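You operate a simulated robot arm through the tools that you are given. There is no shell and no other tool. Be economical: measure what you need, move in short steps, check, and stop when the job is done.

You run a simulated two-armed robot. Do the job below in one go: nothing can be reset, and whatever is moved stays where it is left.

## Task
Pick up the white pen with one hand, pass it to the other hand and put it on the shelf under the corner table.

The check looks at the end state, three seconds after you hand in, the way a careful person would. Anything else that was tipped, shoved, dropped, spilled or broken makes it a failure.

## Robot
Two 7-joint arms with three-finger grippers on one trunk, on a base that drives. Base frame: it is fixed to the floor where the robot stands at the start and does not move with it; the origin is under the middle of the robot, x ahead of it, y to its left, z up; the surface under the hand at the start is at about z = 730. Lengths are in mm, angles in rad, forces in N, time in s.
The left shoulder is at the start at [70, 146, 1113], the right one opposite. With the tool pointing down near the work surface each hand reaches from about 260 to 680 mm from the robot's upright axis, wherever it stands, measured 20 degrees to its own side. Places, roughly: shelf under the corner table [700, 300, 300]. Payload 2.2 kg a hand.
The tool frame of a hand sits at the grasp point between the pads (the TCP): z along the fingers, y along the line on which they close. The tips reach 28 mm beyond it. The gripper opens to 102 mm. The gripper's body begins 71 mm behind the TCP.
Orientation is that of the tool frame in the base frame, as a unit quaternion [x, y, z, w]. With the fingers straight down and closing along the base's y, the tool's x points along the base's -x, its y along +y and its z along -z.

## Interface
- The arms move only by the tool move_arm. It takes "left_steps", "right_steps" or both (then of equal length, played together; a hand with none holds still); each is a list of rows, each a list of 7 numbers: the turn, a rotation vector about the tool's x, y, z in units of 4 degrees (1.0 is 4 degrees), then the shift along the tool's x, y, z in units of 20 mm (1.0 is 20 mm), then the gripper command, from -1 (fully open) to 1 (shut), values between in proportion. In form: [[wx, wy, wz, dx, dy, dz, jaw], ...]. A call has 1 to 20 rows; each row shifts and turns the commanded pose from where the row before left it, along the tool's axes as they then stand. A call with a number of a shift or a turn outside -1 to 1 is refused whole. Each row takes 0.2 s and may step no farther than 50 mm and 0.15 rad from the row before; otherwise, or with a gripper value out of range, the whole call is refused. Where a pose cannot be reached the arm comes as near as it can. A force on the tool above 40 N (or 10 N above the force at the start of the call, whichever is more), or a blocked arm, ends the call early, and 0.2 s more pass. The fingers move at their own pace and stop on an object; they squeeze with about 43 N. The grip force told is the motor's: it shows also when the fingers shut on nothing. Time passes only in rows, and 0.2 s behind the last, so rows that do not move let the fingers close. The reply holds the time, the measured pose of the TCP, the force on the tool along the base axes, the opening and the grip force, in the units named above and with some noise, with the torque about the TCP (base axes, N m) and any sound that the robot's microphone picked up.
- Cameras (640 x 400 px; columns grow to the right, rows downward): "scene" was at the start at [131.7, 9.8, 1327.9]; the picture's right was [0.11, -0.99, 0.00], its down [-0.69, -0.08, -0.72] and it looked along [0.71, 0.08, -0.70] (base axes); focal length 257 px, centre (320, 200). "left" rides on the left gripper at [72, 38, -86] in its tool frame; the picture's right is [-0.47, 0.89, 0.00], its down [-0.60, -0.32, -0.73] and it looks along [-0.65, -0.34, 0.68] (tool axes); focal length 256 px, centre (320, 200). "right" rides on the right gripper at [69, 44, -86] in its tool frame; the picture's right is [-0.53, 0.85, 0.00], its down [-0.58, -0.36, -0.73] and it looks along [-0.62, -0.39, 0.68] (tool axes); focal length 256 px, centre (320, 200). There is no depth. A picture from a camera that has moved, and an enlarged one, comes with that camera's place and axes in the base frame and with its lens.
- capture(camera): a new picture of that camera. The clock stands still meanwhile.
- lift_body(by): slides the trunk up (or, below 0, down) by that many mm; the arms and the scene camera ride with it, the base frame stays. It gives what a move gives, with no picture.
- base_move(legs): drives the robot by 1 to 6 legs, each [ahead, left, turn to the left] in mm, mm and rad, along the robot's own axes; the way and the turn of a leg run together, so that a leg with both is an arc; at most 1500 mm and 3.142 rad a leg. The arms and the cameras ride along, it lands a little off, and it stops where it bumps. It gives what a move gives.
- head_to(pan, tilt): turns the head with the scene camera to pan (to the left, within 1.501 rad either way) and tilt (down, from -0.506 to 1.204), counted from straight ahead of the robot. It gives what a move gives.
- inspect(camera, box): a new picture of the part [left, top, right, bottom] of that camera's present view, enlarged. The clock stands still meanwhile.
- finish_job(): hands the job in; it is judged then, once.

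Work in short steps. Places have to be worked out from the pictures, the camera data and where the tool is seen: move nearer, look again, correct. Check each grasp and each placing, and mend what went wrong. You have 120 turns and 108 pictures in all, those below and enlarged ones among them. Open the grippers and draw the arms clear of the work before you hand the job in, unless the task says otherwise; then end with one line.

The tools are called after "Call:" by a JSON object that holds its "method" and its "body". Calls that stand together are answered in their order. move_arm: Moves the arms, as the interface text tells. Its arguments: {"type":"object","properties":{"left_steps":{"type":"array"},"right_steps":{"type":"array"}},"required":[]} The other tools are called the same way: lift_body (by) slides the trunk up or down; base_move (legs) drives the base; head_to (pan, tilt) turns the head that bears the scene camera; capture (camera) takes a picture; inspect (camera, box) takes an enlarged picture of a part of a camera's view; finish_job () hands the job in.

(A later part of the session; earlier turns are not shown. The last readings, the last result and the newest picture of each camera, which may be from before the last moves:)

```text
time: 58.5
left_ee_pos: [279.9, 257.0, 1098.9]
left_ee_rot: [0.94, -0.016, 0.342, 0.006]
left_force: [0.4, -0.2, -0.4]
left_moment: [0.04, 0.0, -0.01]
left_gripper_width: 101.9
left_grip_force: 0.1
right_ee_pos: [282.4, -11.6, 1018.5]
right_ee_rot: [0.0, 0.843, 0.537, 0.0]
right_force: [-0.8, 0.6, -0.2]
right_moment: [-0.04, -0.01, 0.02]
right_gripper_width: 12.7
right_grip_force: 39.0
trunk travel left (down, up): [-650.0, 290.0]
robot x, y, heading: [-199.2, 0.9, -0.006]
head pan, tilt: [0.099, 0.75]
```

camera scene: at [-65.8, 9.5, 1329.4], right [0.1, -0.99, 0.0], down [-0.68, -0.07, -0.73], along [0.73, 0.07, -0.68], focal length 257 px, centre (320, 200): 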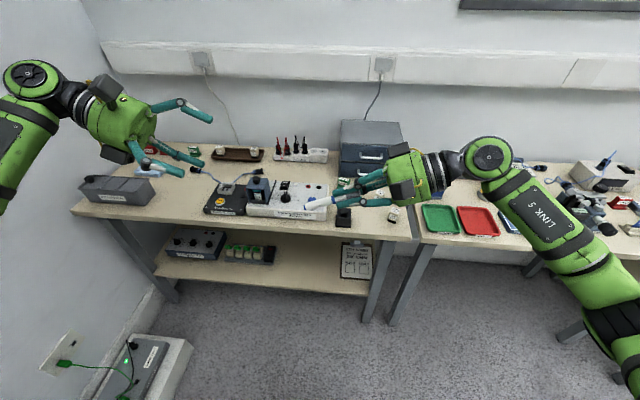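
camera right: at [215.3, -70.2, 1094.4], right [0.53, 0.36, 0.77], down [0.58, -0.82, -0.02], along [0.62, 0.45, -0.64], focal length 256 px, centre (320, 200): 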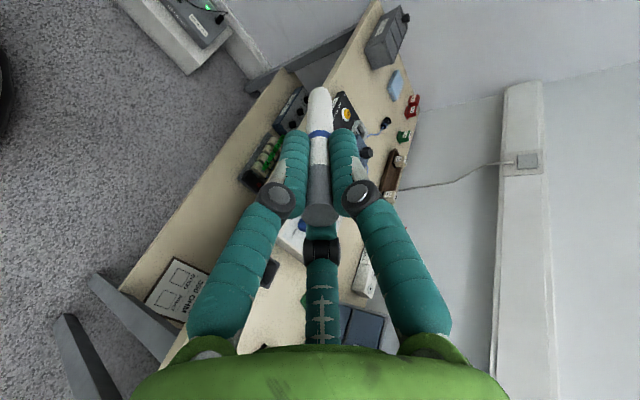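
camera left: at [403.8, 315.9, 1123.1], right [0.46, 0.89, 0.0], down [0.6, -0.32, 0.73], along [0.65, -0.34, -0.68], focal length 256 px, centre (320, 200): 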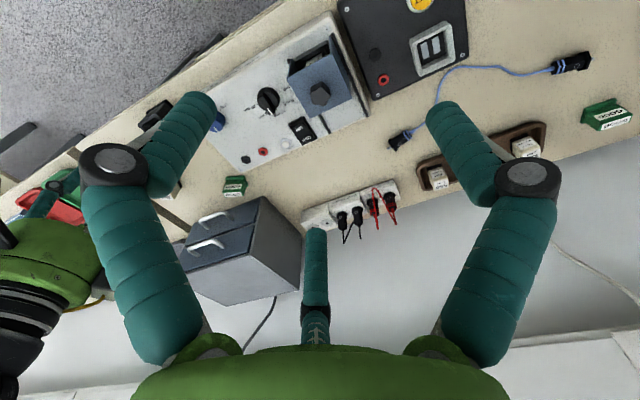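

The placing orientation works at this spot. I'll also test that the hand can go about 240 mm lower, as it must for the shelf with the trunk down, and then come back.

Call:
{"method": "move_arm", "body": {"left_steps": [[0, 0, 0, -0.643, 0, 0.766, -1], [0, 0, 0, -0.643, 0, 0.766, -1], [0, 0, 0, -0.643, 0, 0.766, -1], [0, 0, 0, -0.643, 0, 0.766, -1], [0, 0, 0, -0.643, 0, 0.766, -1], [0, 0, 0, -0.643, 0, 0.766, -1], [0, 0, 0, -0.643, 0, 0.766, -1], [0, 0, 0, -0.643, 0, 0.766, -1], [0, 0, 0, -0.643, 0, 0.766, -1], [0, 0, 0, -0.643, 0, 0.766, -1], [0, 0, 0, -0.643, 0, 0.766, -1], [0, 0, 0, -0.643, 0, 0.766, -1]]}}

Call:
{"method": "capture", "body": {"camera": "scene"}}

Call:
{"method": "capture", "body": {"camera": "left"}}

```text
time: 61.1
left_ee_pos: [279.8, 258.6, 859.1]
left_ee_rot: [0.94, -0.017, 0.342, 0.006]
left_force: [-1.0, 0.2, -0.6]
left_moment: [-0.02, -0.02, 0.0]
left_gripper_width: 102.1
left_grip_force: 0.0
right_ee_pos: [284.3, -10.6, 1018.9]
right_ee_rot: [0.0, 0.844, 0.537, 0.0]
right_force: [-0.1, -0.1, 0.2]
right_moment: [0.02, 0.0, 0.02]
right_gripper_width: 12.4
right_grip_force: 39.7
trunk travel left (down, up): [-650.0, 290.0]
robot x, y, heading: [-198.0, 3.4, 0.001]
head pan, tilt: [0.099, 0.75]
```

```text
79 pictures are left
camera scene: at [-65.9, 9.4, 1329.4], right [0.1, -0.99, 0.0], down [-0.68, -0.07, -0.73], along [0.73, 0.07, -0.68], focal length 257 px, centre (320, 200)
```

scene: 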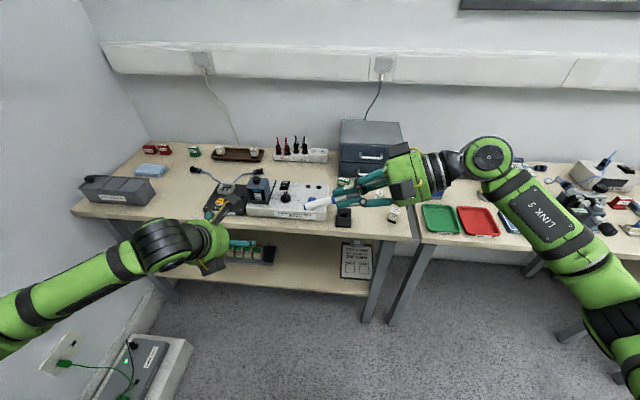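

```text
78 pictures are left
camera left: at [278.7, 220.5, 970.4], right [-0.39, -0.87, -0.3], down [-0.92, 0.35, 0.17], along [-0.04, 0.34, -0.94], focal length 256 px, centre (320, 200)
```

left: 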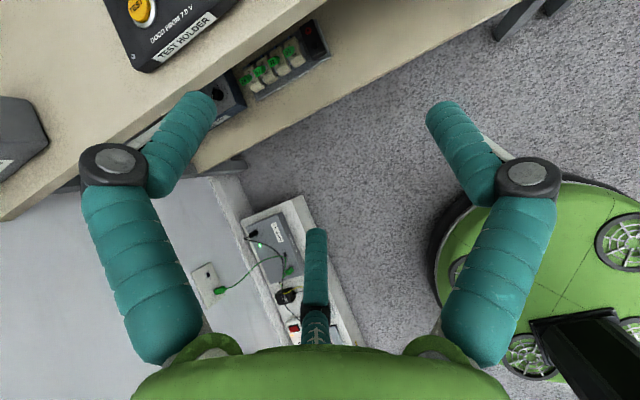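

The pose works low down too. Now I'll return up and back to the handover orientation.

Call:
{"method": "move_arm", "body": {"left_steps": [[0, 0, 0, 0.643, 0, -0.766, -1], [0, 0, 0, 0.643, 0, -0.766, -1], [0, 0, 0, 0.643, 0, -0.766, -1], [0, 0, 0, 0.643, 0, -0.766, -1], [0, 0, 0, 0.643, 0, -0.766, -1], [0, 0, 0, 0.643, 0, -0.766, -1], [0, 0, 0, 0.643, 0, -0.766, -1], [0, 0, 0, 0.643, 0, -0.766, -1], [0, 0, 0, 0.643, 0, -0.766, -1], [0, 0, 0, 0.643, 0, -0.766, -1], [0, 0, 0, 0.643, 0, -0.766, -1], [0, 0, 0, 0.643, 0, -0.766, -1]]}}

Call:
{"method": "move_arm", "body": {"left_steps": [[-0.643, 0, 0.766, 0, 0, 0, -1], [-0.643, 0, 0.766, 0, 0, 0, -1], [-0.643, 0, 0.766, 0, 0, 0, -1], [-0.643, 0, 0.766, 0, 0, 0, -1], [-0.643, 0, 0.766, 0, 0, 0, -1], [-0.643, 0, 0.766, 0, 0, 0, -1], [-0.643, 0, 0.766, 0, 0, 0, -1], [-0.643, 0, 0.766, 0, 0, 0, -1], [-0.643, 0, 0.766, 0, 0, 0, -1], [-0.643, 0, 0.766, 0, 0, 0, -1], [-0.643, 0, 0.766, 0, 0, 0, -1]]}}

Call:
{"method": "move_arm", "body": {"left_steps": [[-0.643, 0, 0.766, 0, 0, 0, -1], [-0.643, 0, 0.766, 0, 0, 0, -1], [-0.643, 0, 0.766, 0, 0, 0, -1], [-0.643, 0, 0.766, 0, 0, 0, -1], [-0.643, 0, 0.766, 0, 0, 0, -1], [-0.643, 0, 0.766, 0, 0, 0, -1], [-0.643, 0, 0.766, 0, 0, 0, -1], [-0.643, 0, 0.766, 0, 0, 0, -1], [-0.643, 0, 0.766, 0, 0, 0, -1], [-0.643, 0, 0.766, 0, 0, 0, -1], [-0.643, 0, 0.766, 0, 0, 0, -1], [0, 0.9, 0, 0, 0, 0, -1], [0, 0.9, 0, 0, 0, 0, -1], [0, 0.9, 0, 0, 0, 0, -1], [0, 0.9, 0, 0, 0, 0, -1], [0, 0.9, 0, 0, 0, 0, -1], [0, 0.9, 0, 0, 0, 0, -1], [0, 0.85, 0, 0, 0, 0, -1]]}}

Call:
{"method": "inspect", "body": {"camera": "scene", "box": [260, 140, 420, 240]}}

Call:
{"method": "capture", "body": {"camera": "left"}}

```text
time: 63.7
left_ee_pos: [280.8, 257.4, 1097.8]
left_ee_rot: [0.94, -0.016, 0.342, 0.005]
left_force: [0.2, 0.1, -0.5]
left_moment: [0.03, 0.0, -0.02]
left_gripper_width: 102.0
left_grip_force: 0.1
right_ee_pos: [284.1, -10.3, 1018.5]
right_ee_rot: [0.0, 0.843, 0.537, -0.001]
right_force: [0.4, -0.8, 0.0]
right_moment: [0.0, -0.03, -0.04]
right_gripper_width: 12.4
right_grip_force: 39.3
trunk travel left (down, up): [-650.0, 290.0]
robot x, y, heading: [-194.9, 0.9, 0.002]
head pan, tilt: [0.099, 0.75]
```

```text
time: 66.1
left_ee_pos: [281.5, 257.2, 1098.8]
left_ee_rot: [0.865, -0.367, 0.315, 0.133]
left_force: [-1.3, 0.1, 0.1]
left_moment: [-0.02, -0.02, 0.0]
left_gripper_width: 101.8
left_grip_force: 0.1
right_ee_pos: [283.5, -10.1, 1018.6]
right_ee_rot: [0.0, 0.844, 0.537, 0.0]
right_force: [-0.3, -0.9, -1.0]
right_moment: [0.0, -0.02, -0.01]
right_gripper_width: 12.6
right_grip_force: 39.3
trunk travel left (down, up): [-650.0, 290.0]
robot x, y, heading: [-198.7, -2.3, 0.001]
head pan, tilt: [0.099, 0.75]
```

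```text
time: 69.9
left_ee_pos: [280.1, 258.1, 1098.1]
left_ee_rot: [0.596, -0.596, 0.381, 0.381]
left_force: [0.4, 0.9, -0.3]
left_moment: [0.02, -0.02, -0.01]
left_gripper_width: 101.9
left_grip_force: 0.0
right_ee_pos: [284.5, -10.7, 1019.8]
right_ee_rot: [0.0, 0.844, 0.536, 0.0]
right_force: [0.4, -0.5, -0.1]
right_moment: [-0.01, 0.01, 0.01]
right_gripper_width: 12.9
right_grip_force: 38.8
trunk travel left (down, up): [-650.0, 290.0]
robot x, y, heading: [-200.0, 4.1, 0.001]
head pan, tilt: [0.099, 0.75]
```

```text
4.00 times, centred on (340, 190) of scene
camera zoom: at [-65.9, 9.4, 1329.4], right [0.1, -0.99, 0.0], down [-0.68, -0.07, -0.73], along [0.73, 0.07, -0.68], focal length 1028 px, centre (240, 240)
```

zoom: 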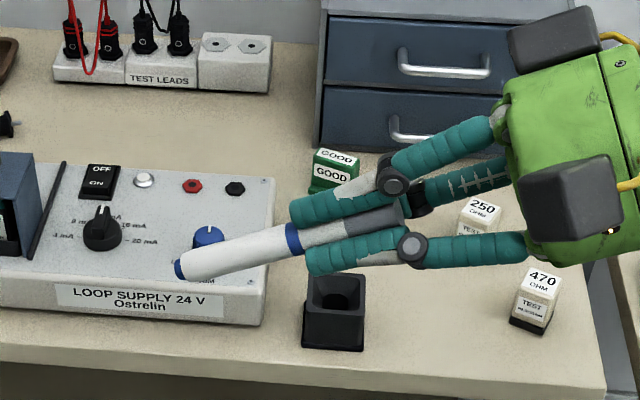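

```text
76 pictures are left
camera left: at [242.7, 305.5, 1200.6], right [-0.89, 0.19, -0.42], down [0.32, 0.92, -0.24], along [0.34, -0.35, -0.87], focal length 256 px, centre (320, 200)
```

left: 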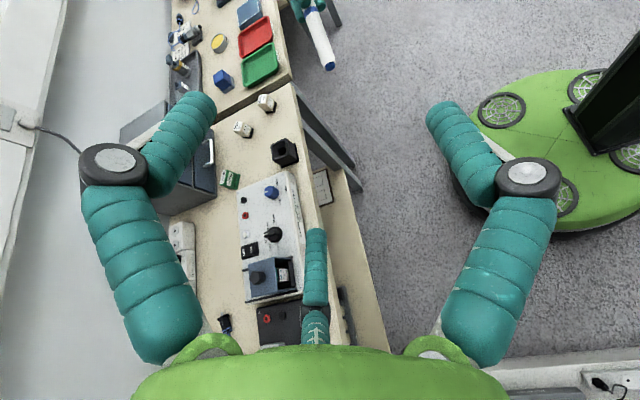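

Both views put the pen tip about 91 mm beyond the right TCP, near (283, 72, 983). I'll set up the left hand on its approach line with the jaws half closed, about 90 mm short, and check.

Call:
{"method": "move_arm", "body": {"left_steps": [[0, 0, 0, -0.13, -0.03, 1, 0], [0, 0, 0, -0.13, -0.03, 1, 0], [0, 0, 0, -0.13, -0.03, 1, 0], [0, 0, 0, -0.13, -0.03, 1, 0], [0, 0, 0, -0.13, -0.03, 1, 0], [0, 0, 0, -0.13, -0.03, 1, 0]]}}

Call:
{"method": "capture", "body": {"camera": "left"}}

Call:
{"method": "inspect", "body": {"camera": "scene", "box": [200, 120, 400, 245]}}

```text
time: 71.3
left_ee_pos: [283.4, 154.0, 1033.1]
left_ee_rot: [0.597, -0.596, 0.38, 0.38]
left_force: [-0.3, 0.8, 0.0]
left_moment: [0.0, 0.01, 0.01]
left_gripper_width: 51.0
left_grip_force: 0.2
right_ee_pos: [283.2, -12.6, 1017.1]
right_ee_rot: [0.0, 0.844, 0.537, -0.001]
right_force: [0.5, -0.3, -0.3]
right_moment: [-0.02, 0.01, -0.02]
right_gripper_width: 12.7
right_grip_force: 39.1
trunk travel left (down, up): [-650.0, 290.0]
robot x, y, heading: [-198.2, 0.1, -0.002]
head pan, tilt: [0.099, 0.75]
```

```text
75 pictures are left
camera left: at [246.0, 202.1, 1136.1], right [-0.89, 0.19, -0.42], down [0.31, 0.92, -0.24], along [0.34, -0.34, -0.88], focal length 256 px, centre (320, 200)
```

left: 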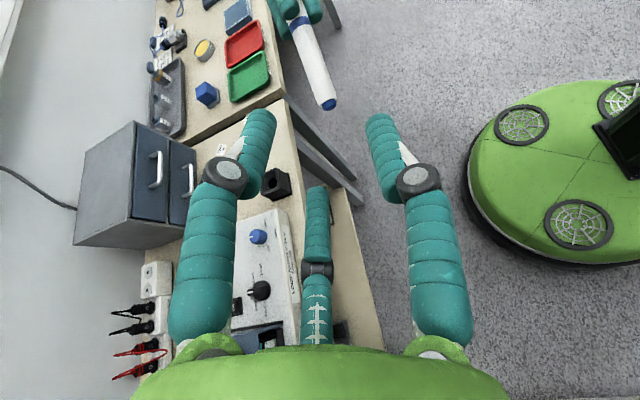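

```text
3.20 times, centred on (300, 182) of scene
camera zoom: at [-65.7, 8.7, 1329.4], right [0.1, -0.99, 0.0], down [-0.68, -0.07, -0.73], along [0.73, 0.07, -0.68], focal length 822 px, centre (384, 256)
```

zoom: 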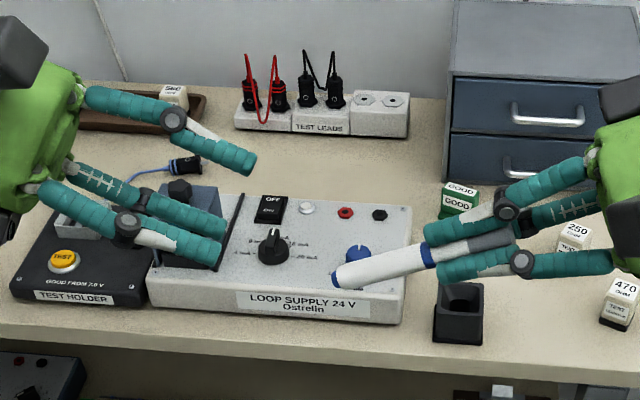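

Alignment agrees within a couple of mm. Advancing the remaining 87 mm along the tool axis, jaws still half open.

Call:
{"method": "move_arm", "body": {"left_steps": [[0, 0, 0, 0, 0, 0.75, 0], [0, 0, 0, 0, 0, 0.75, 0], [0, 0, 0, 0, 0, 0.75, 0], [0, 0, 0, 0, 0, 0.75, 0], [0, 0, 0, 0, 0, 0.75, 0], [0, 0, 0, 0, 0, 0.6, 0]]}}

Call:
{"method": "capture", "body": {"camera": "left"}}

Call:
{"method": "inspect", "body": {"camera": "scene", "box": [200, 120, 400, 245]}}

Call:
{"method": "capture", "body": {"camera": "right"}}

```text
time: 72.7
left_ee_pos: [284.0, 77.3, 995.2]
left_ee_rot: [0.598, -0.595, 0.38, 0.379]
left_force: [0.9, -0.3, 0.2]
left_moment: [0.0, 0.01, -0.01]
left_gripper_width: 50.7
left_grip_force: 0.0
right_ee_pos: [283.4, -11.3, 1018.7]
right_ee_rot: [0.001, 0.844, 0.537, 0.001]
right_force: [0.4, 0.5, -0.6]
right_moment: [-0.01, -0.02, -0.01]
right_gripper_width: 12.3
right_grip_force: 39.3
trunk travel left (down, up): [-650.0, 290.0]
robot x, y, heading: [-197.9, 1.2, 0.007]
head pan, tilt: [0.099, 0.75]
```

```text
73 pictures are left
camera left: at [246.0, 123.8, 1097.8], right [-0.89, 0.19, -0.42], down [0.31, 0.92, -0.24], along [0.34, -0.34, -0.88], focal length 256 px, centre (320, 200)
```

left: 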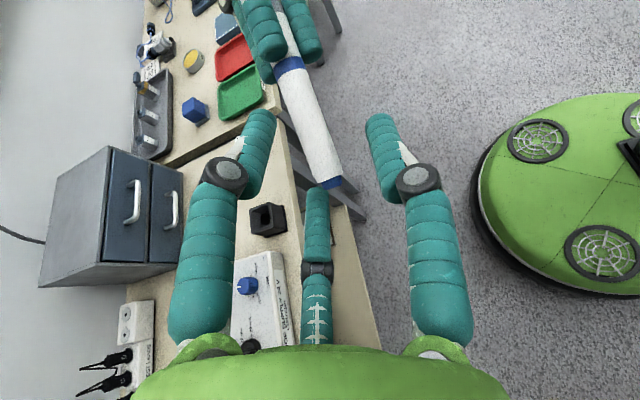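

```text
3.20 times, centred on (300, 182) of scene
camera zoom: at [-65.9, 8.9, 1329.4], right [0.1, -0.99, 0.0], down [-0.68, -0.07, -0.73], along [0.73, 0.07, -0.68], focal length 822 px, centre (384, 256)
```

zoom: 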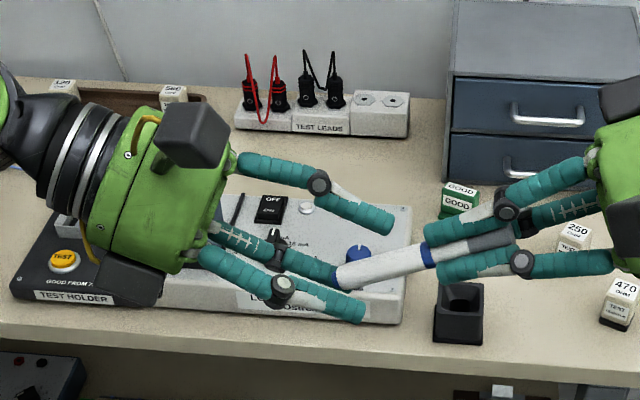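

```text
71 pictures are left
camera right: at [215.3, -70.7, 1094.4], right [0.53, 0.36, 0.77], down [0.58, -0.82, -0.02], along [0.62, 0.45, -0.64], focal length 256 px, centre (320, 200)
```

right: 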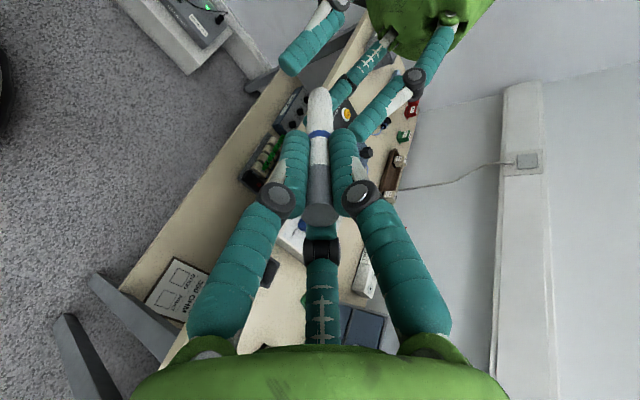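

The pen sits inside the left fingers near their tips, a couple of mm toward the single finger. That is fine for this three-finger layout. Closing the left hand.

Call:
{"method": "move_arm", "body": {"left_steps": [[0, 0, 0, 0, 0, 0, 0.3], [0, 0, 0, 0, 0, 0, 0.5], [0, 0, 0, 0, 0, 0, 0.65], [0, 0, 0, 0, 0, 0, 0.8], [0, 0, 0, 0, 0, 0, 1], [0, 0, 0, 0, 0, 0, 1], [0, 0, 0, 0, 0, 0, 1]]}}

Call:
{"method": "capture", "body": {"camera": "left"}}

Call:
{"method": "inspect", "body": {"camera": "scene", "box": [220, 140, 380, 240]}}

```text
time: 74.3
left_ee_pos: [285.9, 77.7, 995.7]
left_ee_rot: [0.597, -0.595, 0.381, 0.379]
left_force: [10.4, 0.9, 4.3]
left_moment: [-0.36, -0.1, 0.16]
left_gripper_width: 19.0
left_grip_force: 43.0
right_ee_pos: [282.5, -10.3, 1018.6]
right_ee_rot: [-0.001, 0.843, 0.537, -0.002]
right_force: [-10.5, -1.4, -4.0]
right_moment: [-0.01, 0.37, 0.72]
right_gripper_width: 12.7
right_grip_force: 39.3
trunk travel left (down, up): [-650.0, 290.0]
robot x, y, heading: [-197.8, -1.5, -0.0]
head pan, tilt: [0.099, 0.75]
```

```text
70 pictures are left
camera left: at [246.4, 124.6, 1098.3], right [-0.89, 0.19, -0.42], down [0.31, 0.92, -0.24], along [0.34, -0.34, -0.87], focal length 256 px, centre (320, 200)
```

left: 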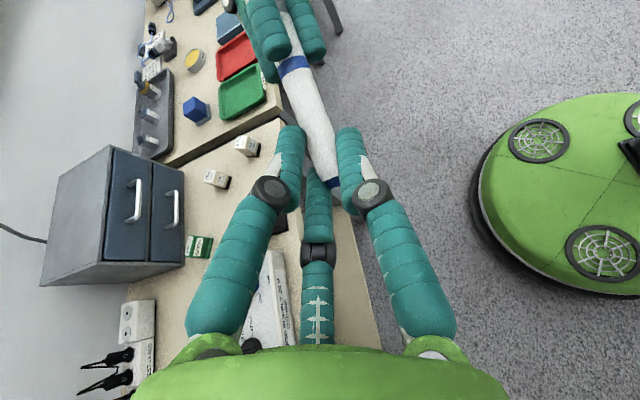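

```text
4.00 times, centred on (300, 190) of scene
camera zoom: at [-65.9, 9.2, 1329.4], right [0.1, -0.99, 0.0], down [-0.68, -0.07, -0.73], along [0.73, 0.07, -0.68], focal length 1028 px, centre (400, 240)
```

zoom: 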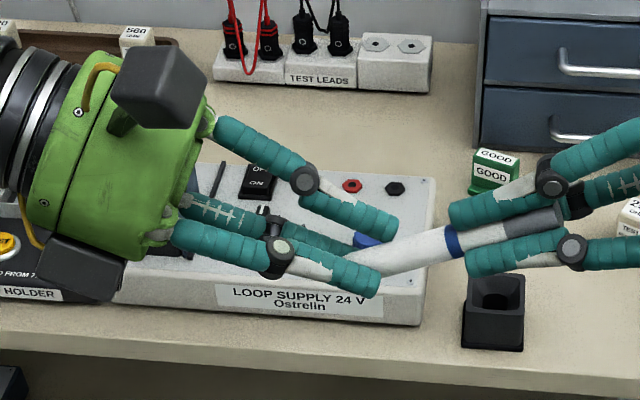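

Left closed at 19 mm with 43 N. That matches a 14 mm pen held crosswise by three fingers. There is a 10 N side load, so I'll ease the left hand 2 mm toward +x and then open the right.

Call:
{"method": "move_arm", "body": {"left_steps": [[0, 0, 0, 0, -0.1, 0, 1], [0, 0, 0, 0, 0, 0, 1]]}}

Call:
{"method": "move_arm", "body": {"right_steps": [[0, 0, 0, 0, 0, 0, 0.6], [0, 0, 0, 0, 0, 0, 0.4], [0, 0, 0, 0, 0, 0, 0], [0, 0, 0, 0, 0, 0, 0]]}}

Call:
{"method": "capture", "body": {"camera": "left"}}

Call:
{"method": "capture", "body": {"camera": "right"}}

```text
time: 74.9
left_ee_pos: [285.6, 77.3, 996.2]
left_ee_rot: [-0.596, 0.596, -0.38, -0.381]
left_force: [5.9, 0.2, 6.2]
left_moment: [-0.42, -0.05, 0.01]
left_gripper_width: 18.7
left_grip_force: 43.3
right_ee_pos: [283.4, -9.2, 1017.2]
right_ee_rot: [0.0, 0.844, 0.536, 0.0]
right_force: [-6.3, 0.0, -5.6]
right_moment: [-0.11, 0.19, 0.47]
right_gripper_width: 12.5
right_grip_force: 39.3
trunk travel left (down, up): [-650.0, 290.0]
robot x, y, heading: [-199.2, -1.8, -0.001]
head pan, tilt: [0.099, 0.75]
```

```text
time: 75.9
left_ee_pos: [285.6, 77.9, 996.1]
left_ee_rot: [0.597, -0.596, 0.38, 0.38]
left_force: [-0.7, -0.4, 0.0]
left_moment: [-0.01, 0.01, 0.01]
left_gripper_width: 18.5
left_grip_force: 43.3
right_ee_pos: [283.2, -11.0, 1018.1]
right_ee_rot: [0.0, 0.843, 0.537, 0.0]
right_force: [-0.2, 0.3, -0.8]
right_moment: [0.01, 0.01, 0.01]
right_gripper_width: 50.8
right_grip_force: 0.1
trunk travel left (down, up): [-650.0, 290.0]
robot x, y, heading: [-200.4, 1.7, -0.002]
head pan, tilt: [0.099, 0.75]
```

```text
68 pictures are left
camera left: at [248.1, 124.6, 1097.9], right [-0.89, 0.19, -0.42], down [0.32, 0.92, -0.24], along [0.34, -0.34, -0.88], focal length 256 px, centre (320, 200)
```

left: 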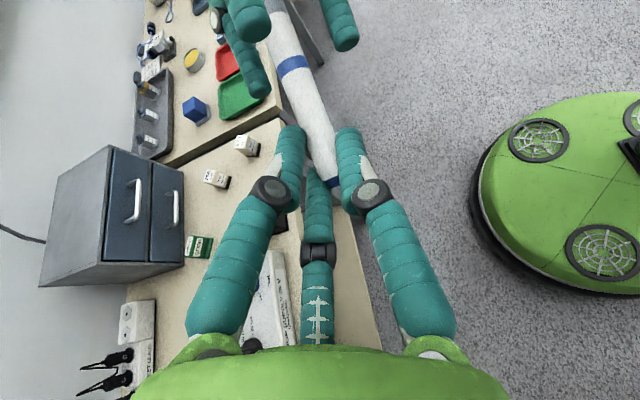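

```text
67 pictures are left
camera right: at [215.2, -70.5, 1094.5], right [0.53, 0.36, 0.77], down [0.58, -0.82, -0.02], along [0.62, 0.45, -0.64], focal length 256 px, centre (320, 200)
```

right: 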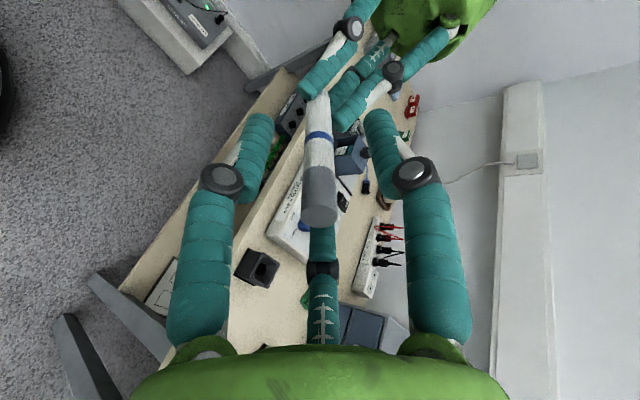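

The left hand now holds the pen alone, steadily, and the load readings are back to zero. I'll withdraw the right hand along its axis.

Call:
{"method": "move_arm", "body": {"right_steps": [[0, 0, 0, 0, 0, -0.5, 0], [0, 0, 0, 0, 0, -1, 0], [0, 0, 0, 0, 0, -1, 0], [0, 0, 0, 0, 0, -1, 0], [0, 0, 0, 0, 0, -1, 0], [0, 0, 0, 0, 0, -1, 0], [0, 0, 0, 0, 0, -1, 0], [0, 0, 0, 0, 0, -1, 0], [0, 0, 0, 0, 0, -1, 0]]}}

Call:
{"method": "capture", "body": {"camera": "scene"}}

Call:
{"method": "capture", "body": {"camera": "left"}}

```text
time: 77.9
left_ee_pos: [286.0, 76.2, 994.9]
left_ee_rot: [0.597, -0.596, 0.38, 0.38]
left_force: [-0.2, -0.2, 0.4]
left_moment: [-0.02, 0.0, 0.0]
left_gripper_width: 18.1
left_grip_force: 43.1
right_ee_pos: [285.0, -164.7, 1090.6]
right_ee_rot: [-0.001, 0.844, 0.536, -0.001]
right_force: [-0.2, 0.5, 0.8]
right_moment: [-0.01, -0.01, 0.0]
right_gripper_width: 51.1
right_grip_force: 0.0
trunk travel left (down, up): [-650.0, 290.0]
robot x, y, heading: [-201.5, 1.2, -0.0]
head pan, tilt: [0.099, 0.75]
```

```text
66 pictures are left
camera scene: at [-66.1, 8.7, 1329.4], right [0.1, -0.99, 0.0], down [-0.68, -0.07, -0.73], along [0.73, 0.07, -0.68], focal length 257 px, centre (320, 200)
```

scene: 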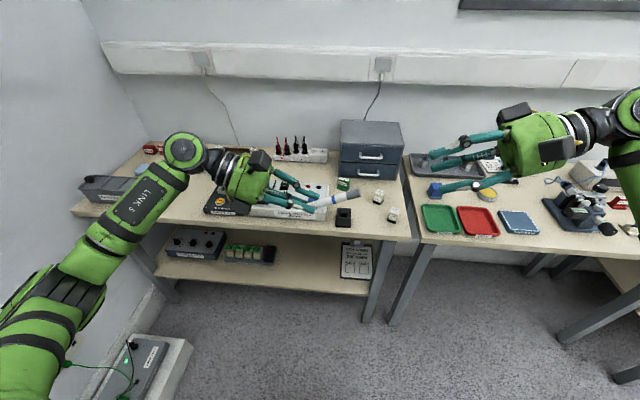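

```text
65 pictures are left
camera left: at [248.0, 124.3, 1098.0], right [-0.89, 0.19, -0.42], down [0.32, 0.92, -0.24], along [0.34, -0.34, -0.88], focal length 256 px, centre (320, 200)
```

left: 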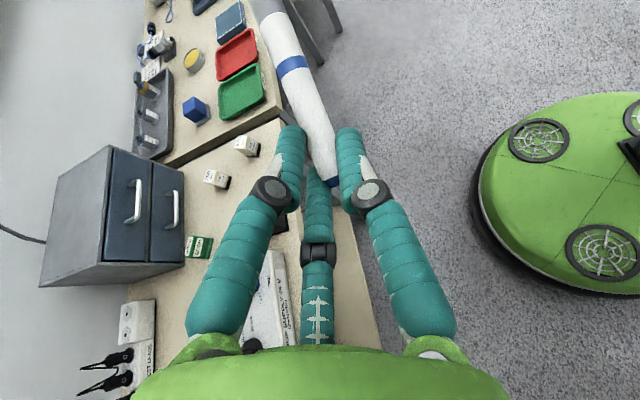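

The pen stays firm in the left hand. I'll draw the left hand back to its earlier spot and level the pen, while the right hand turns back to pointing down.

Call:
{"method": "move_arm", "body": {"left_steps": [[0, 0, 0, 0, 0, -1, 1], [0, 0, 0, 0, 0, -1, 1], [0, 0, 0, 0, 0, -1, 1], [0, 0, 0, 0, 0, -1, 1], [0, 0, 0, 0, 0, -1, 1], [0, 0, 0, 0, 0, -1, 1], [0, 0, 0, 0, 0, -1, 1], [0, 0, 0, 0, 0, -1, 1], [0, 0, 0, 0, 0, -1, 1], [0, 0, 0, 0, 0, -1, 1], [0, -0.9, 0, 0, 0, 0, 1], [0, -0.9, 0, 0, 0, 0, 1], [0, -0.9, 0, 0, 0, 0, 1], [0, -0.9, 0, 0, 0, 0, 1], [0, -0.9, 0, 0, 0, 0, 1], [0, -0.9, 0, 0, 0, 0, 1], [0, -0.85, 0, 0, 0, 0, 1]], "right_steps": [[0.956, 0, 0, 0, 0, 0, 0], [0.956, 0, 0, 0, 0, 0, 0], [0.956, 0, 0, 0, 0, 0, 0], [0.956, 0, 0, 0, 0, 0, 0], [0.956, 0, 0, 0, 0, 0, 0], [0.956, 0, 0, 0, 0, 0, 0], [0.956, 0, 0, 0, 0, 0, 0], [0.956, 0, 0, 0, 0, 0, 0], [0.956, 0, 0, 0, 0, 0, 0], [0.956, 0, 0, 0, 0, 0, 0], [0.956, 0, 0, 0, 0, 0, 0], [0.956, 0, 0, 0, 0, 0, 0], [0.956, 0, 0, 0, 0, 0, 0], [0.956, 0, 0, 0, 0, 0, 0], [0.956, 0, 0, 0, 0, 0, 0], [0.956, 0, 0, 0, 0, 0, 0], [0.956, 0, 0, 0, 0, 0, 0]]}}

Call:
{"method": "move_arm", "body": {"left_steps": [[0.643, 0, -0.766, 0, 0, 0, 1], [0.643, 0, -0.766, 0, 0, 0, 1], [0.643, 0, -0.766, 0, 0, 0, 1], [0.643, 0, -0.766, 0, 0, 0, 1], [0.643, 0, -0.766, 0, 0, 0, 1], [0.643, 0, -0.766, 0, 0, 0, 1], [0.643, 0, -0.766, 0, 0, 0, 1], [0.643, 0, -0.766, 0, 0, 0, 1], [0.643, 0, -0.766, 0, 0, 0, 1], [0.643, 0, -0.766, 0, 0, 0, 1], [0.643, 0, -0.766, 0, 0, 0, 1], [0.643, 0, -0.766, 0, 0, 0, 1]], "right_steps": [[0, 0, 0, 0, -1, 0, 0], [0, 0, 0, 0, -1, 0, 0], [0, 0, 0, 0, -1, 0, 0], [0, 0, 0, 0, -1, 0, 0], [0, 0, 0, 0, -1, 0, 0], [0, 0, 0, 0.6, 0, 0, 0], [0, 0, 0, 0.6, 0, 0, 0], [0, 0, 0, 0.6, 0, 0, 0], [0, 0, 0, 0.6, 0, 0, 0], [0, 0, 0, 0.6, 0, 0, 0], [0, 0, 0, 0.6, 0, 0, 0], [0, 0, 0, 0.6, 0, 0, 0]]}}

Call:
{"method": "move_arm", "body": {"left_steps": [[0.643, 0, -0.766, 0, 0, 0, 1], [0.643, 0, -0.766, 0, 0, 0, 1], [0.643, 0, -0.766, 0, 0, 0, 1], [0.643, 0, -0.766, 0, 0, 0, 1], [0.643, 0, -0.766, 0, 0, 0, 1], [0.643, 0, -0.766, 0, 0, 0, 1], [0.643, 0, -0.766, 0, 0, 0, 1], [0.643, 0, -0.766, 0, 0, 0, 1], [0.643, 0, -0.766, 0, 0, 0, 1], [0.643, 0, -0.766, 0, 0, 0, 1], [0.32, 0, -0.38, 0, 0, 0, 1]]}}

Call:
{"method": "capture", "body": {"camera": "scene"}}

Call:
{"method": "capture", "body": {"camera": "left"}}

```text
time: 81.5
left_ee_pos: [285.9, 258.9, 1080.9]
left_ee_rot: [0.666, -0.663, 0.242, 0.241]
left_force: [0.5, 0.0, 0.2]
left_moment: [0.02, -0.02, -0.01]
left_gripper_width: 18.5
left_grip_force: 43.4
right_ee_pos: [284.1, -164.6, 1091.5]
right_ee_rot: [0.0, 1.0, 0.0, 0.0]
right_force: [0.9, -0.6, 0.2]
right_moment: [0.01, 0.01, 0.0]
right_gripper_width: 50.9
right_grip_force: 0.1
trunk travel left (down, up): [-650.0, 290.0]
robot x, y, heading: [-197.9, 1.0, 0.005]
head pan, tilt: [0.099, 0.75]
```

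```text
time: 84.1
left_ee_pos: [285.5, 258.4, 1081.0]
left_ee_rot: [0.878, -0.335, 0.319, 0.122]
left_force: [0.1, 0.1, 0.2]
left_moment: [-0.01, -0.02, -0.03]
left_gripper_width: 18.1
left_grip_force: 43.3
right_ee_pos: [198.1, -264.9, 1091.1]
right_ee_rot: [-0.001, 1.0, 0.001, -0.001]
right_force: [0.5, -0.3, -0.6]
right_moment: [-0.04, -0.04, -0.01]
right_gripper_width: 50.8
right_grip_force: 0.1
trunk travel left (down, up): [-650.0, 290.0]
robot x, y, heading: [-199.2, -3.1, 0.001]
head pan, tilt: [0.099, 0.75]
```

```text
time: 86.5
left_ee_pos: [285.5, 258.2, 1081.1]
left_ee_rot: [0.939, 0.001, 0.343, -0.001]
left_force: [-0.7, 0.5, -0.8]
left_moment: [0.02, 0.02, 0.02]
left_gripper_width: 18.0
left_grip_force: 43.5
right_ee_pos: [199.8, -264.6, 1090.2]
right_ee_rot: [0.0, 1.0, 0.0, 0.0]
right_force: [0.0, -0.1, -0.4]
right_moment: [0.0, -0.02, 0.0]
right_gripper_width: 50.9
right_grip_force: 0.0
trunk travel left (down, up): [-650.0, 290.0]
robot x, y, heading: [-198.9, -1.1, 0.0]
head pan, tilt: [0.099, 0.75]
```

```text
64 pictures are left
camera scene: at [-65.9, 9.1, 1329.4], right [0.1, -0.99, 0.0], down [-0.68, -0.07, -0.73], along [0.73, 0.07, -0.68], focal length 257 px, centre (320, 200)
```

scene: 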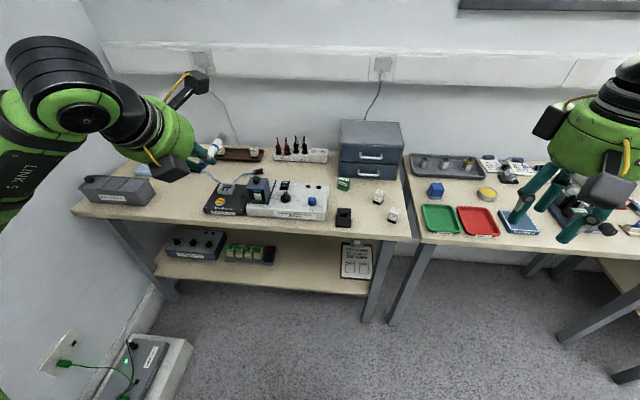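

```text
63 pictures are left
camera left: at [285.8, 219.5, 1193.5], right [-0.35, -0.89, -0.3], down [-0.93, 0.32, 0.17], along [-0.06, 0.34, -0.94], focal length 256 px, centre (320, 200)
```

left: 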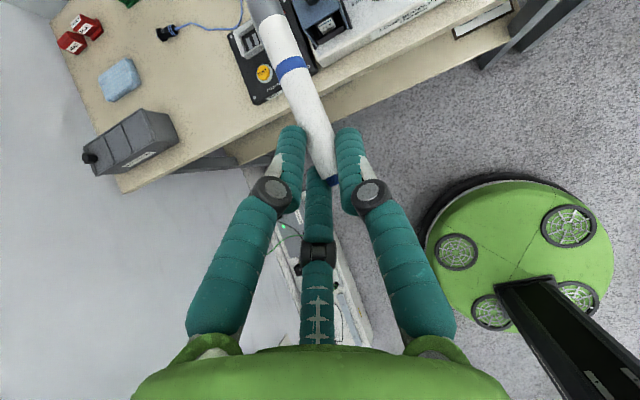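

The pen now lies level, pointing forward, with the tool in the placing orientation. I'll back another 100 mm for clearance to the table edge, lower the trunk 350 mm and view the shelf directly.

Call:
{"method": "base_move", "body": {"legs": [[-100, 0, 0]]}}

Call:
{"method": "lift_body", "body": {"by": -350}}

Call:
{"method": "head_to", "body": {"pan": 0.25, "tilt": 0.55}}

Call:
{"method": "capture", "body": {"camera": "scene"}}

```text
time: 87.6
left_ee_pos: [188.6, 257.6, 1081.2]
left_ee_rot: [0.94, 0.0, 0.341, -0.001]
left_force: [0.1, -0.5, 0.6]
left_moment: [-0.02, 0.04, 0.03]
left_gripper_width: 17.9
left_grip_force: 43.0
right_ee_pos: [101.5, -264.5, 1090.4]
right_ee_rot: [0.0, 1.0, 0.0, 0.0]
right_force: [0.6, 0.3, -0.3]
right_moment: [0.01, 0.02, 0.04]
right_gripper_width: 51.1
right_grip_force: 0.0
trunk travel left (down, up): [-650.0, 290.0]
robot x, y, heading: [-293.1, 2.2, 0.0]
head pan, tilt: [0.099, 0.75]
```

```text
time: 91.0
left_ee_pos: [189.2, 257.2, 730.6]
left_ee_rot: [0.94, 0.0, 0.342, 0.0]
left_force: [0.7, -0.3, 0.2]
left_moment: [-0.03, -0.03, -0.04]
left_gripper_width: 18.2
left_grip_force: 42.5
right_ee_pos: [101.2, -265.3, 740.0]
right_ee_rot: [0.0, 1.0, 0.0, 0.001]
right_force: [0.5, 0.7, -0.3]
right_moment: [0.0, -0.04, -0.01]
right_gripper_width: 51.1
right_grip_force: 0.1
trunk travel left (down, up): [-300.0, 640.0]
robot x, y, heading: [-297.1, -1.2, 0.001]
head pan, tilt: [0.099, 0.75]
```

```text
time: 91.8
left_ee_pos: [188.3, 255.8, 731.6]
left_ee_rot: [0.94, 0.0, 0.342, 0.0]
left_force: [-0.4, -1.0, 0.9]
left_moment: [-0.01, 0.0, 0.03]
left_gripper_width: 18.2
left_grip_force: 43.2
right_ee_pos: [102.0, -265.5, 741.3]
right_ee_rot: [0.001, 1.0, -0.001, 0.0]
right_force: [-0.2, 0.0, 0.6]
right_moment: [0.03, 0.02, 0.0]
right_gripper_width: 50.9
right_grip_force: 0.1
trunk travel left (down, up): [-300.0, 640.0]
robot x, y, heading: [-293.0, 0.4, 0.004]
head pan, tilt: [0.25, 0.55]
```

```text
62 pictures are left
camera scene: at [-159.2, 23.0, 996.7], right [0.25, -0.97, 0.0], down [-0.51, -0.13, -0.85], along [0.83, 0.21, -0.52], focal length 257 px, centre (320, 200)
```

scene: 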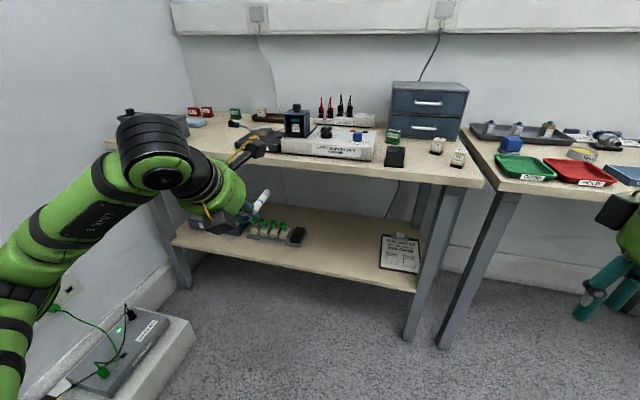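

The shelf is open between the terminals and the sheet. I'll enlarge it to measure the front edge and shelf height.

Call:
{"method": "inspect", "body": {"camera": "scene", "box": [220, 140, 460, 300]}}

Call:
{"method": "lift_body", "body": {"by": -150}}

Call:
{"method": "inspect", "body": {"camera": "scene", "box": [220, 100, 460, 260]}}

```text
2.50 times, centred on (340, 220) of scene
camera zoom: at [-159.2, 23.0, 996.7], right [0.25, -0.97, 0.0], down [-0.51, -0.13, -0.85], along [0.83, 0.21, -0.52], focal length 642 px, centre (270, 150)
```

zoom: 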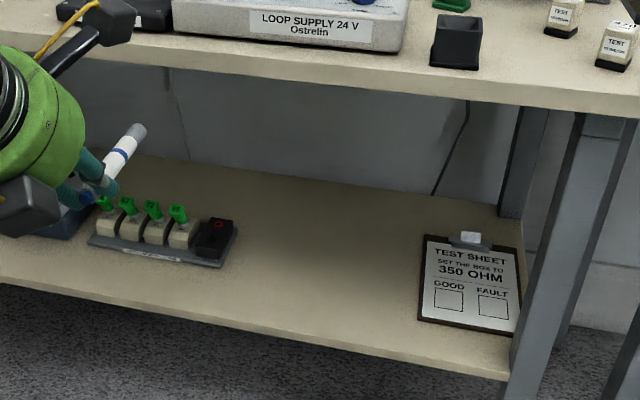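

```text
time: 93.5
left_ee_pos: [188.4, 258.0, 582.1]
left_ee_rot: [0.94, 0.0, 0.342, 0.0]
left_force: [0.0, 0.1, 0.1]
left_moment: [-0.01, 0.0, 0.01]
left_gripper_width: 17.8
left_grip_force: 42.8
right_ee_pos: [101.0, -263.3, 590.8]
right_ee_rot: [0.0, 1.0, -0.001, 0.0]
right_force: [0.2, -0.7, -0.5]
right_moment: [-0.01, 0.0, 0.0]
right_gripper_width: 51.2
right_grip_force: 0.1
trunk travel left (down, up): [-150.0, 790.0]
robot x, y, heading: [-294.6, 2.0, -0.001]
head pan, tilt: [0.25, 0.55]
```

```text
2.50 times, centred on (340, 180) of scene
camera zoom: at [-159.3, 23.0, 846.8], right [0.25, -0.97, 0.0], down [-0.51, -0.13, -0.85], along [0.83, 0.21, -0.52], focal length 642 px, centre (270, 250)
```

zoom: 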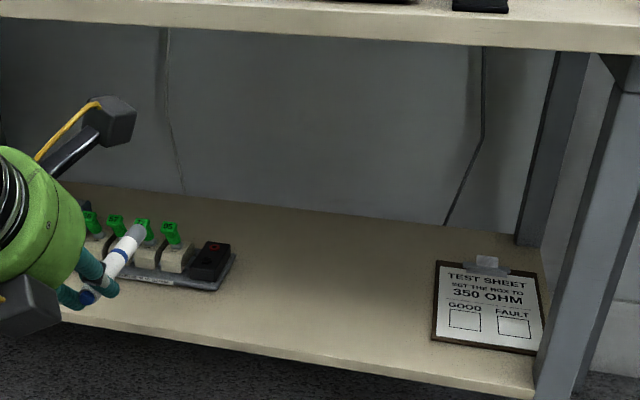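

Triangulation puts the shelf top at z about 305 (±15), with its front edge at x about 470. The space is clear from y 0 to 280, so I aim for y about 140. I'll lower the trunk 100 mm more, tuck the right hand back, and shift the left hand to y 140 and down.

Call:
{"method": "lift_body", "body": {"by": -100}}

Call:
{"method": "move_arm", "body": {"left_steps": [[0, 0, 0, 0, 0.98, 0, 1], [0, 0, 0, 0, 0.98, 0, 1], [0, 0, 0, 0, 0.98, 0, 1], [0, 0, 0, 0, 0.98, 0, 1], [0, 0, 0, 0, 0.98, 0, 1], [0, 0, 0, 0, 0.98, 0, 1], [0, 0, 0, -0.643, 0, 0.766, 1], [0, 0, 0, -0.643, 0, 0.766, 1], [0, 0, 0, -0.643, 0, 0.766, 1], [0, 0, 0, -0.643, 0, 0.766, 1]], "right_steps": [[0, 0, 0, 0.5, 0, 0, 0], [0, 0, 0, 0.5, 0, 0, 0], [0, 0, 0, 0.5, 0, 0, 0], [0, 0, 0, 0.5, 0, 0, 0], [0, 0, 0, 0.5, 0, 0, 0], [0, 0, 0, 0.5, 0, 0, 0], [0, 0, 0, 0.5, 0, 0, 0], [0, 0, 0, 0.5, 0, 0, 0], [0, 0, 0, 0, 0, 0, 0], [0, 0, 0, 0, 0, 0, 0]]}}

Call:
{"method": "capture", "body": {"camera": "scene"}}

```text
time: 94.8
left_ee_pos: [189.0, 256.8, 481.3]
left_ee_rot: [0.94, 0.0, 0.341, 0.0]
left_force: [0.9, -1.1, -1.0]
left_moment: [0.04, 0.02, -0.01]
left_gripper_width: 18.1
left_grip_force: 42.8
right_ee_pos: [102.5, -264.0, 490.7]
right_ee_rot: [0.0, 1.0, 0.0, 0.0]
right_force: [0.9, -0.4, -0.5]
right_moment: [0.01, 0.01, 0.04]
right_gripper_width: 51.2
right_grip_force: 0.0
trunk travel left (down, up): [-50.0, 890.0]
robot x, y, heading: [-296.3, 2.4, 0.002]
head pan, tilt: [0.25, 0.55]
```

```text
time: 97.0
left_ee_pos: [186.8, 140.4, 399.1]
left_ee_rot: [0.94, 0.0, 0.342, 0.001]
left_force: [0.9, 1.2, -0.6]
left_moment: [-0.01, 0.0, -0.03]
left_gripper_width: 17.8
left_grip_force: 43.2
right_ee_pos: [21.7, -265.5, 491.3]
right_ee_rot: [0.001, 1.0, 0.0, 0.0]
right_force: [-0.1, 0.0, -0.1]
right_moment: [-0.02, 0.02, -0.02]
right_gripper_width: 51.1
right_grip_force: 0.1
trunk travel left (down, up): [-50.0, 890.0]
robot x, y, heading: [-297.8, -3.2, 0.008]
head pan, tilt: [0.25, 0.55]
```

```text
59 pictures are left
camera scene: at [-159.2, 23.0, 746.8], right [0.25, -0.97, 0.0], down [-0.51, -0.13, -0.85], along [0.83, 0.21, -0.52], focal length 257 px, centre (320, 200)
```

scene: 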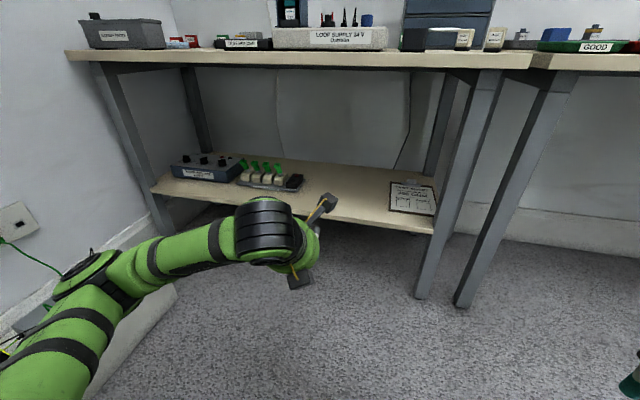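

Everything is clear, and the pen at z about 384 is well above the shelf. I'll drive 220 mm forward, which brings the cap end just over the shelf front.

Call:
{"method": "base_move", "body": {"legs": [[220, 0, 0]]}}

Call:
{"method": "head_to", "body": {"pan": 0.25, "tilt": 0.7}}

Call:
{"method": "capture", "body": {"camera": "scene"}}

Call:
{"method": "capture", "body": {"camera": "left"}}

```text
time: 98.7
left_ee_pos: [402.5, 140.8, 399.6]
left_ee_rot: [0.94, 0.0, 0.342, 0.0]
left_force: [-0.2, -0.5, -0.6]
left_moment: [0.02, 0.01, -0.02]
left_gripper_width: 17.6
left_grip_force: 42.6
right_ee_pos: [236.9, -265.2, 490.2]
right_ee_rot: [0.0, 1.0, 0.0, 0.0]
right_force: [0.6, -0.3, 0.4]
right_moment: [0.01, -0.02, 0.0]
right_gripper_width: 51.0
right_grip_force: 0.0
trunk travel left (down, up): [-50.0, 890.0]
robot x, y, heading: [-79.4, 2.2, 0.003]
head pan, tilt: [0.25, 0.55]
```

```text
time: 99.4
left_ee_pos: [403.5, 141.9, 399.9]
left_ee_rot: [0.94, 0.0, 0.342, 0.0]
left_force: [-0.2, 0.4, -0.7]
left_moment: [0.0, 0.02, 0.03]
left_gripper_width: 17.8
left_grip_force: 42.5
right_ee_pos: [237.5, -264.7, 492.9]
right_ee_rot: [0.001, 1.0, 0.0, 0.0]
right_force: [0.0, 0.0, 0.3]
right_moment: [-0.02, 0.01, 0.02]
right_gripper_width: 51.0
right_grip_force: 0.1
trunk travel left (down, up): [-50.0, 890.0]
robot x, y, heading: [-77.7, -1.1, -0.005]
head pan, tilt: [0.25, 0.7]
```

```text
58 pictures are left
camera scene: at [51.7, 22.0, 733.7], right [0.25, -0.97, 0.0], down [-0.62, -0.16, -0.77], along [0.74, 0.19, -0.64], focal length 257 px, centre (320, 200)
```

scene: 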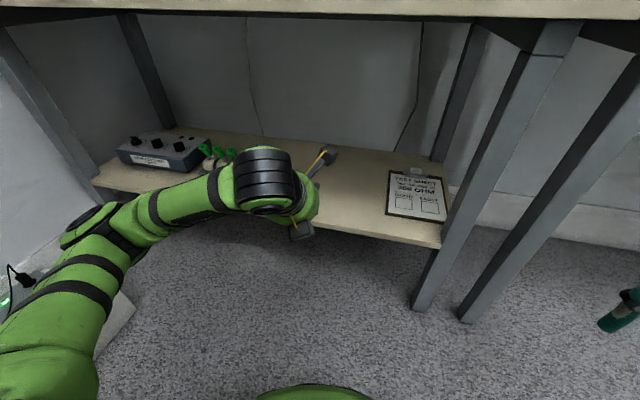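

```text
57 pictures are left
camera left: at [402.8, 102.5, 511.8], right [-0.36, -0.89, -0.3], down [-0.93, 0.32, 0.17], along [-0.06, 0.34, -0.94], focal length 256 px, centre (320, 200)
```

left: 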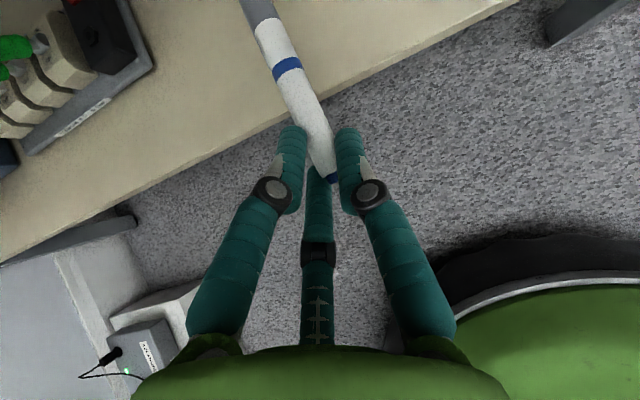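

The left view confirms the shelf front edge at x about 467 and the terminals at y above 290. I'll move the hand 155 mm forward at this height.

Call:
{"method": "move_arm", "body": {"left_steps": [[0, 0, 0, 0.743, 0, 0.624, 1], [0, 0, 0, 0.743, 0, 0.624, 1], [0, 0, 0, 0.743, 0, 0.624, 1], [0, 0, 0, 0.743, 0, 0.624, 1], [0, 0, 0, 0.743, 0, 0.624, 1], [0, 0, 0, 0.743, 0, 0.624, 1], [0, 0, 0, 0.743, 0, 0.624, 1], [0, 0, 0, 0.743, 0, 0.624, 1]]}}

Call:
{"method": "capture", "body": {"camera": "scene"}}

Call:
{"method": "capture", "body": {"camera": "left"}}

```text
time: 101.2
left_ee_pos: [558.6, 139.3, 401.1]
left_ee_rot: [0.94, 0.0, 0.342, 0.0]
left_force: [0.6, 0.3, 0.5]
left_moment: [0.02, 0.0, 0.02]
left_gripper_width: 17.9
left_grip_force: 43.0
right_ee_pos: [237.0, -265.1, 491.1]
right_ee_rot: [0.0, 1.0, -0.001, 0.001]
right_force: [-0.4, 0.7, -0.6]
right_moment: [0.01, 0.02, -0.01]
right_gripper_width: 50.9
right_grip_force: 0.1
trunk travel left (down, up): [-50.0, 890.0]
robot x, y, heading: [-82.1, -1.3, -0.003]
head pan, tilt: [0.25, 0.7]
```

```text
56 pictures are left
camera scene: at [51.7, 22.0, 733.6], right [0.25, -0.97, 0.0], down [-0.62, -0.16, -0.76], along [0.74, 0.19, -0.64], focal length 257 px, centre (320, 200)
```

scene: 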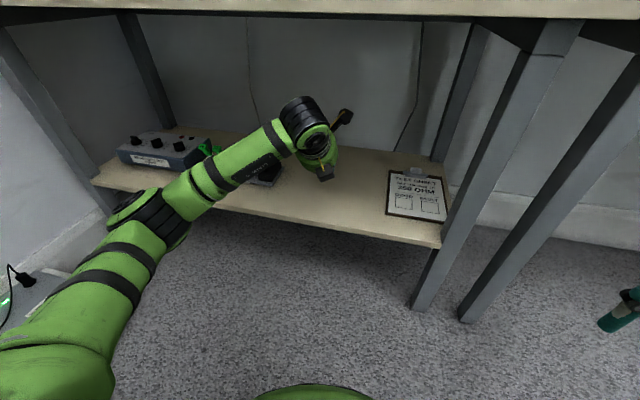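

```text
55 pictures are left
camera left: at [558.8, 102.6, 513.7], right [-0.36, -0.89, -0.3], down [-0.93, 0.32, 0.17], along [-0.06, 0.34, -0.94], focal length 256 px, centre (320, 200)
```

left: 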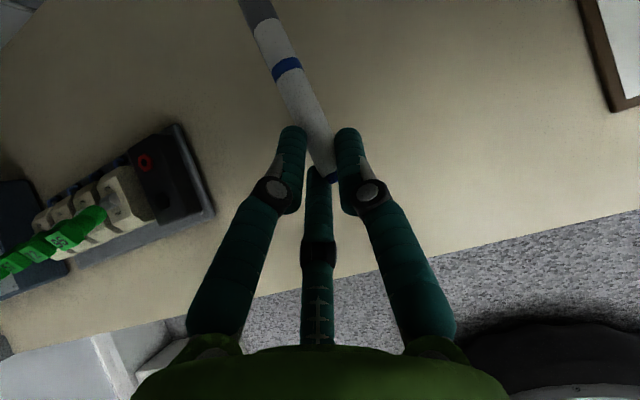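

The hand is under the table with free shelf on all sides. Lowering 45 mm, then checking pen height.

Call:
{"method": "move_arm", "body": {"left_steps": [[0, 0, 0, -0.482, 0, 0.575, 1], [0, 0, 0, -0.482, 0, 0.575, 1], [0, 0, 0, -0.482, 0, 0.575, 1]]}}

Call:
{"method": "capture", "body": {"camera": "left"}}

Call:
{"method": "inspect", "body": {"camera": "scene", "box": [240, 60, 440, 220]}}

```text
time: 102.0
left_ee_pos: [559.4, 140.7, 354.9]
left_ee_rot: [0.94, 0.0, 0.341, 0.0]
left_force: [-0.3, -0.2, -0.4]
left_moment: [0.03, -0.03, 0.0]
left_gripper_width: 17.6
left_grip_force: 43.1
right_ee_pos: [239.1, -265.2, 492.2]
right_ee_rot: [-0.001, 1.0, 0.0, -0.001]
right_force: [-1.0, -0.3, 0.5]
right_moment: [0.02, -0.01, 0.03]
right_gripper_width: 50.9
right_grip_force: 0.0
trunk travel left (down, up): [-50.0, 890.0]
robot x, y, heading: [-77.3, -0.2, 0.001]
head pan, tilt: [0.25, 0.7]
```

```text
54 pictures are left
camera left: at [559.6, 102.9, 467.6], right [-0.36, -0.89, -0.3], down [-0.93, 0.32, 0.17], along [-0.06, 0.34, -0.94], focal length 256 px, centre (320, 200)
```

left: 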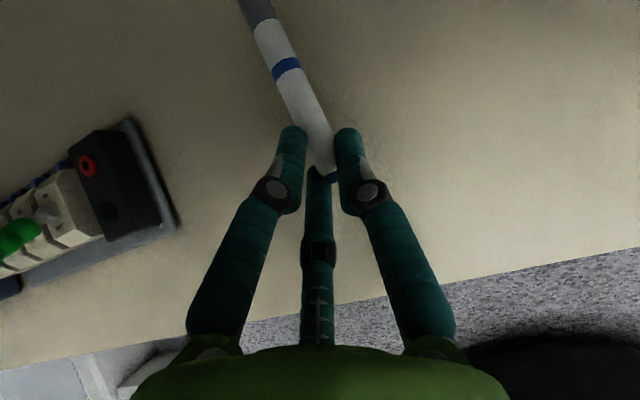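

```text
2.50 times, centred on (340, 140) of scene
camera zoom: at [51.7, 22.0, 733.7], right [0.25, -0.97, 0.0], down [-0.62, -0.16, -0.76], along [0.74, 0.19, -0.64], focal length 642 px, centre (270, 350)
```

zoom: 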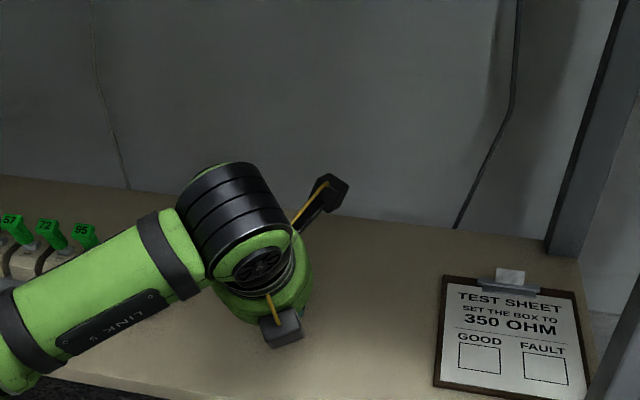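

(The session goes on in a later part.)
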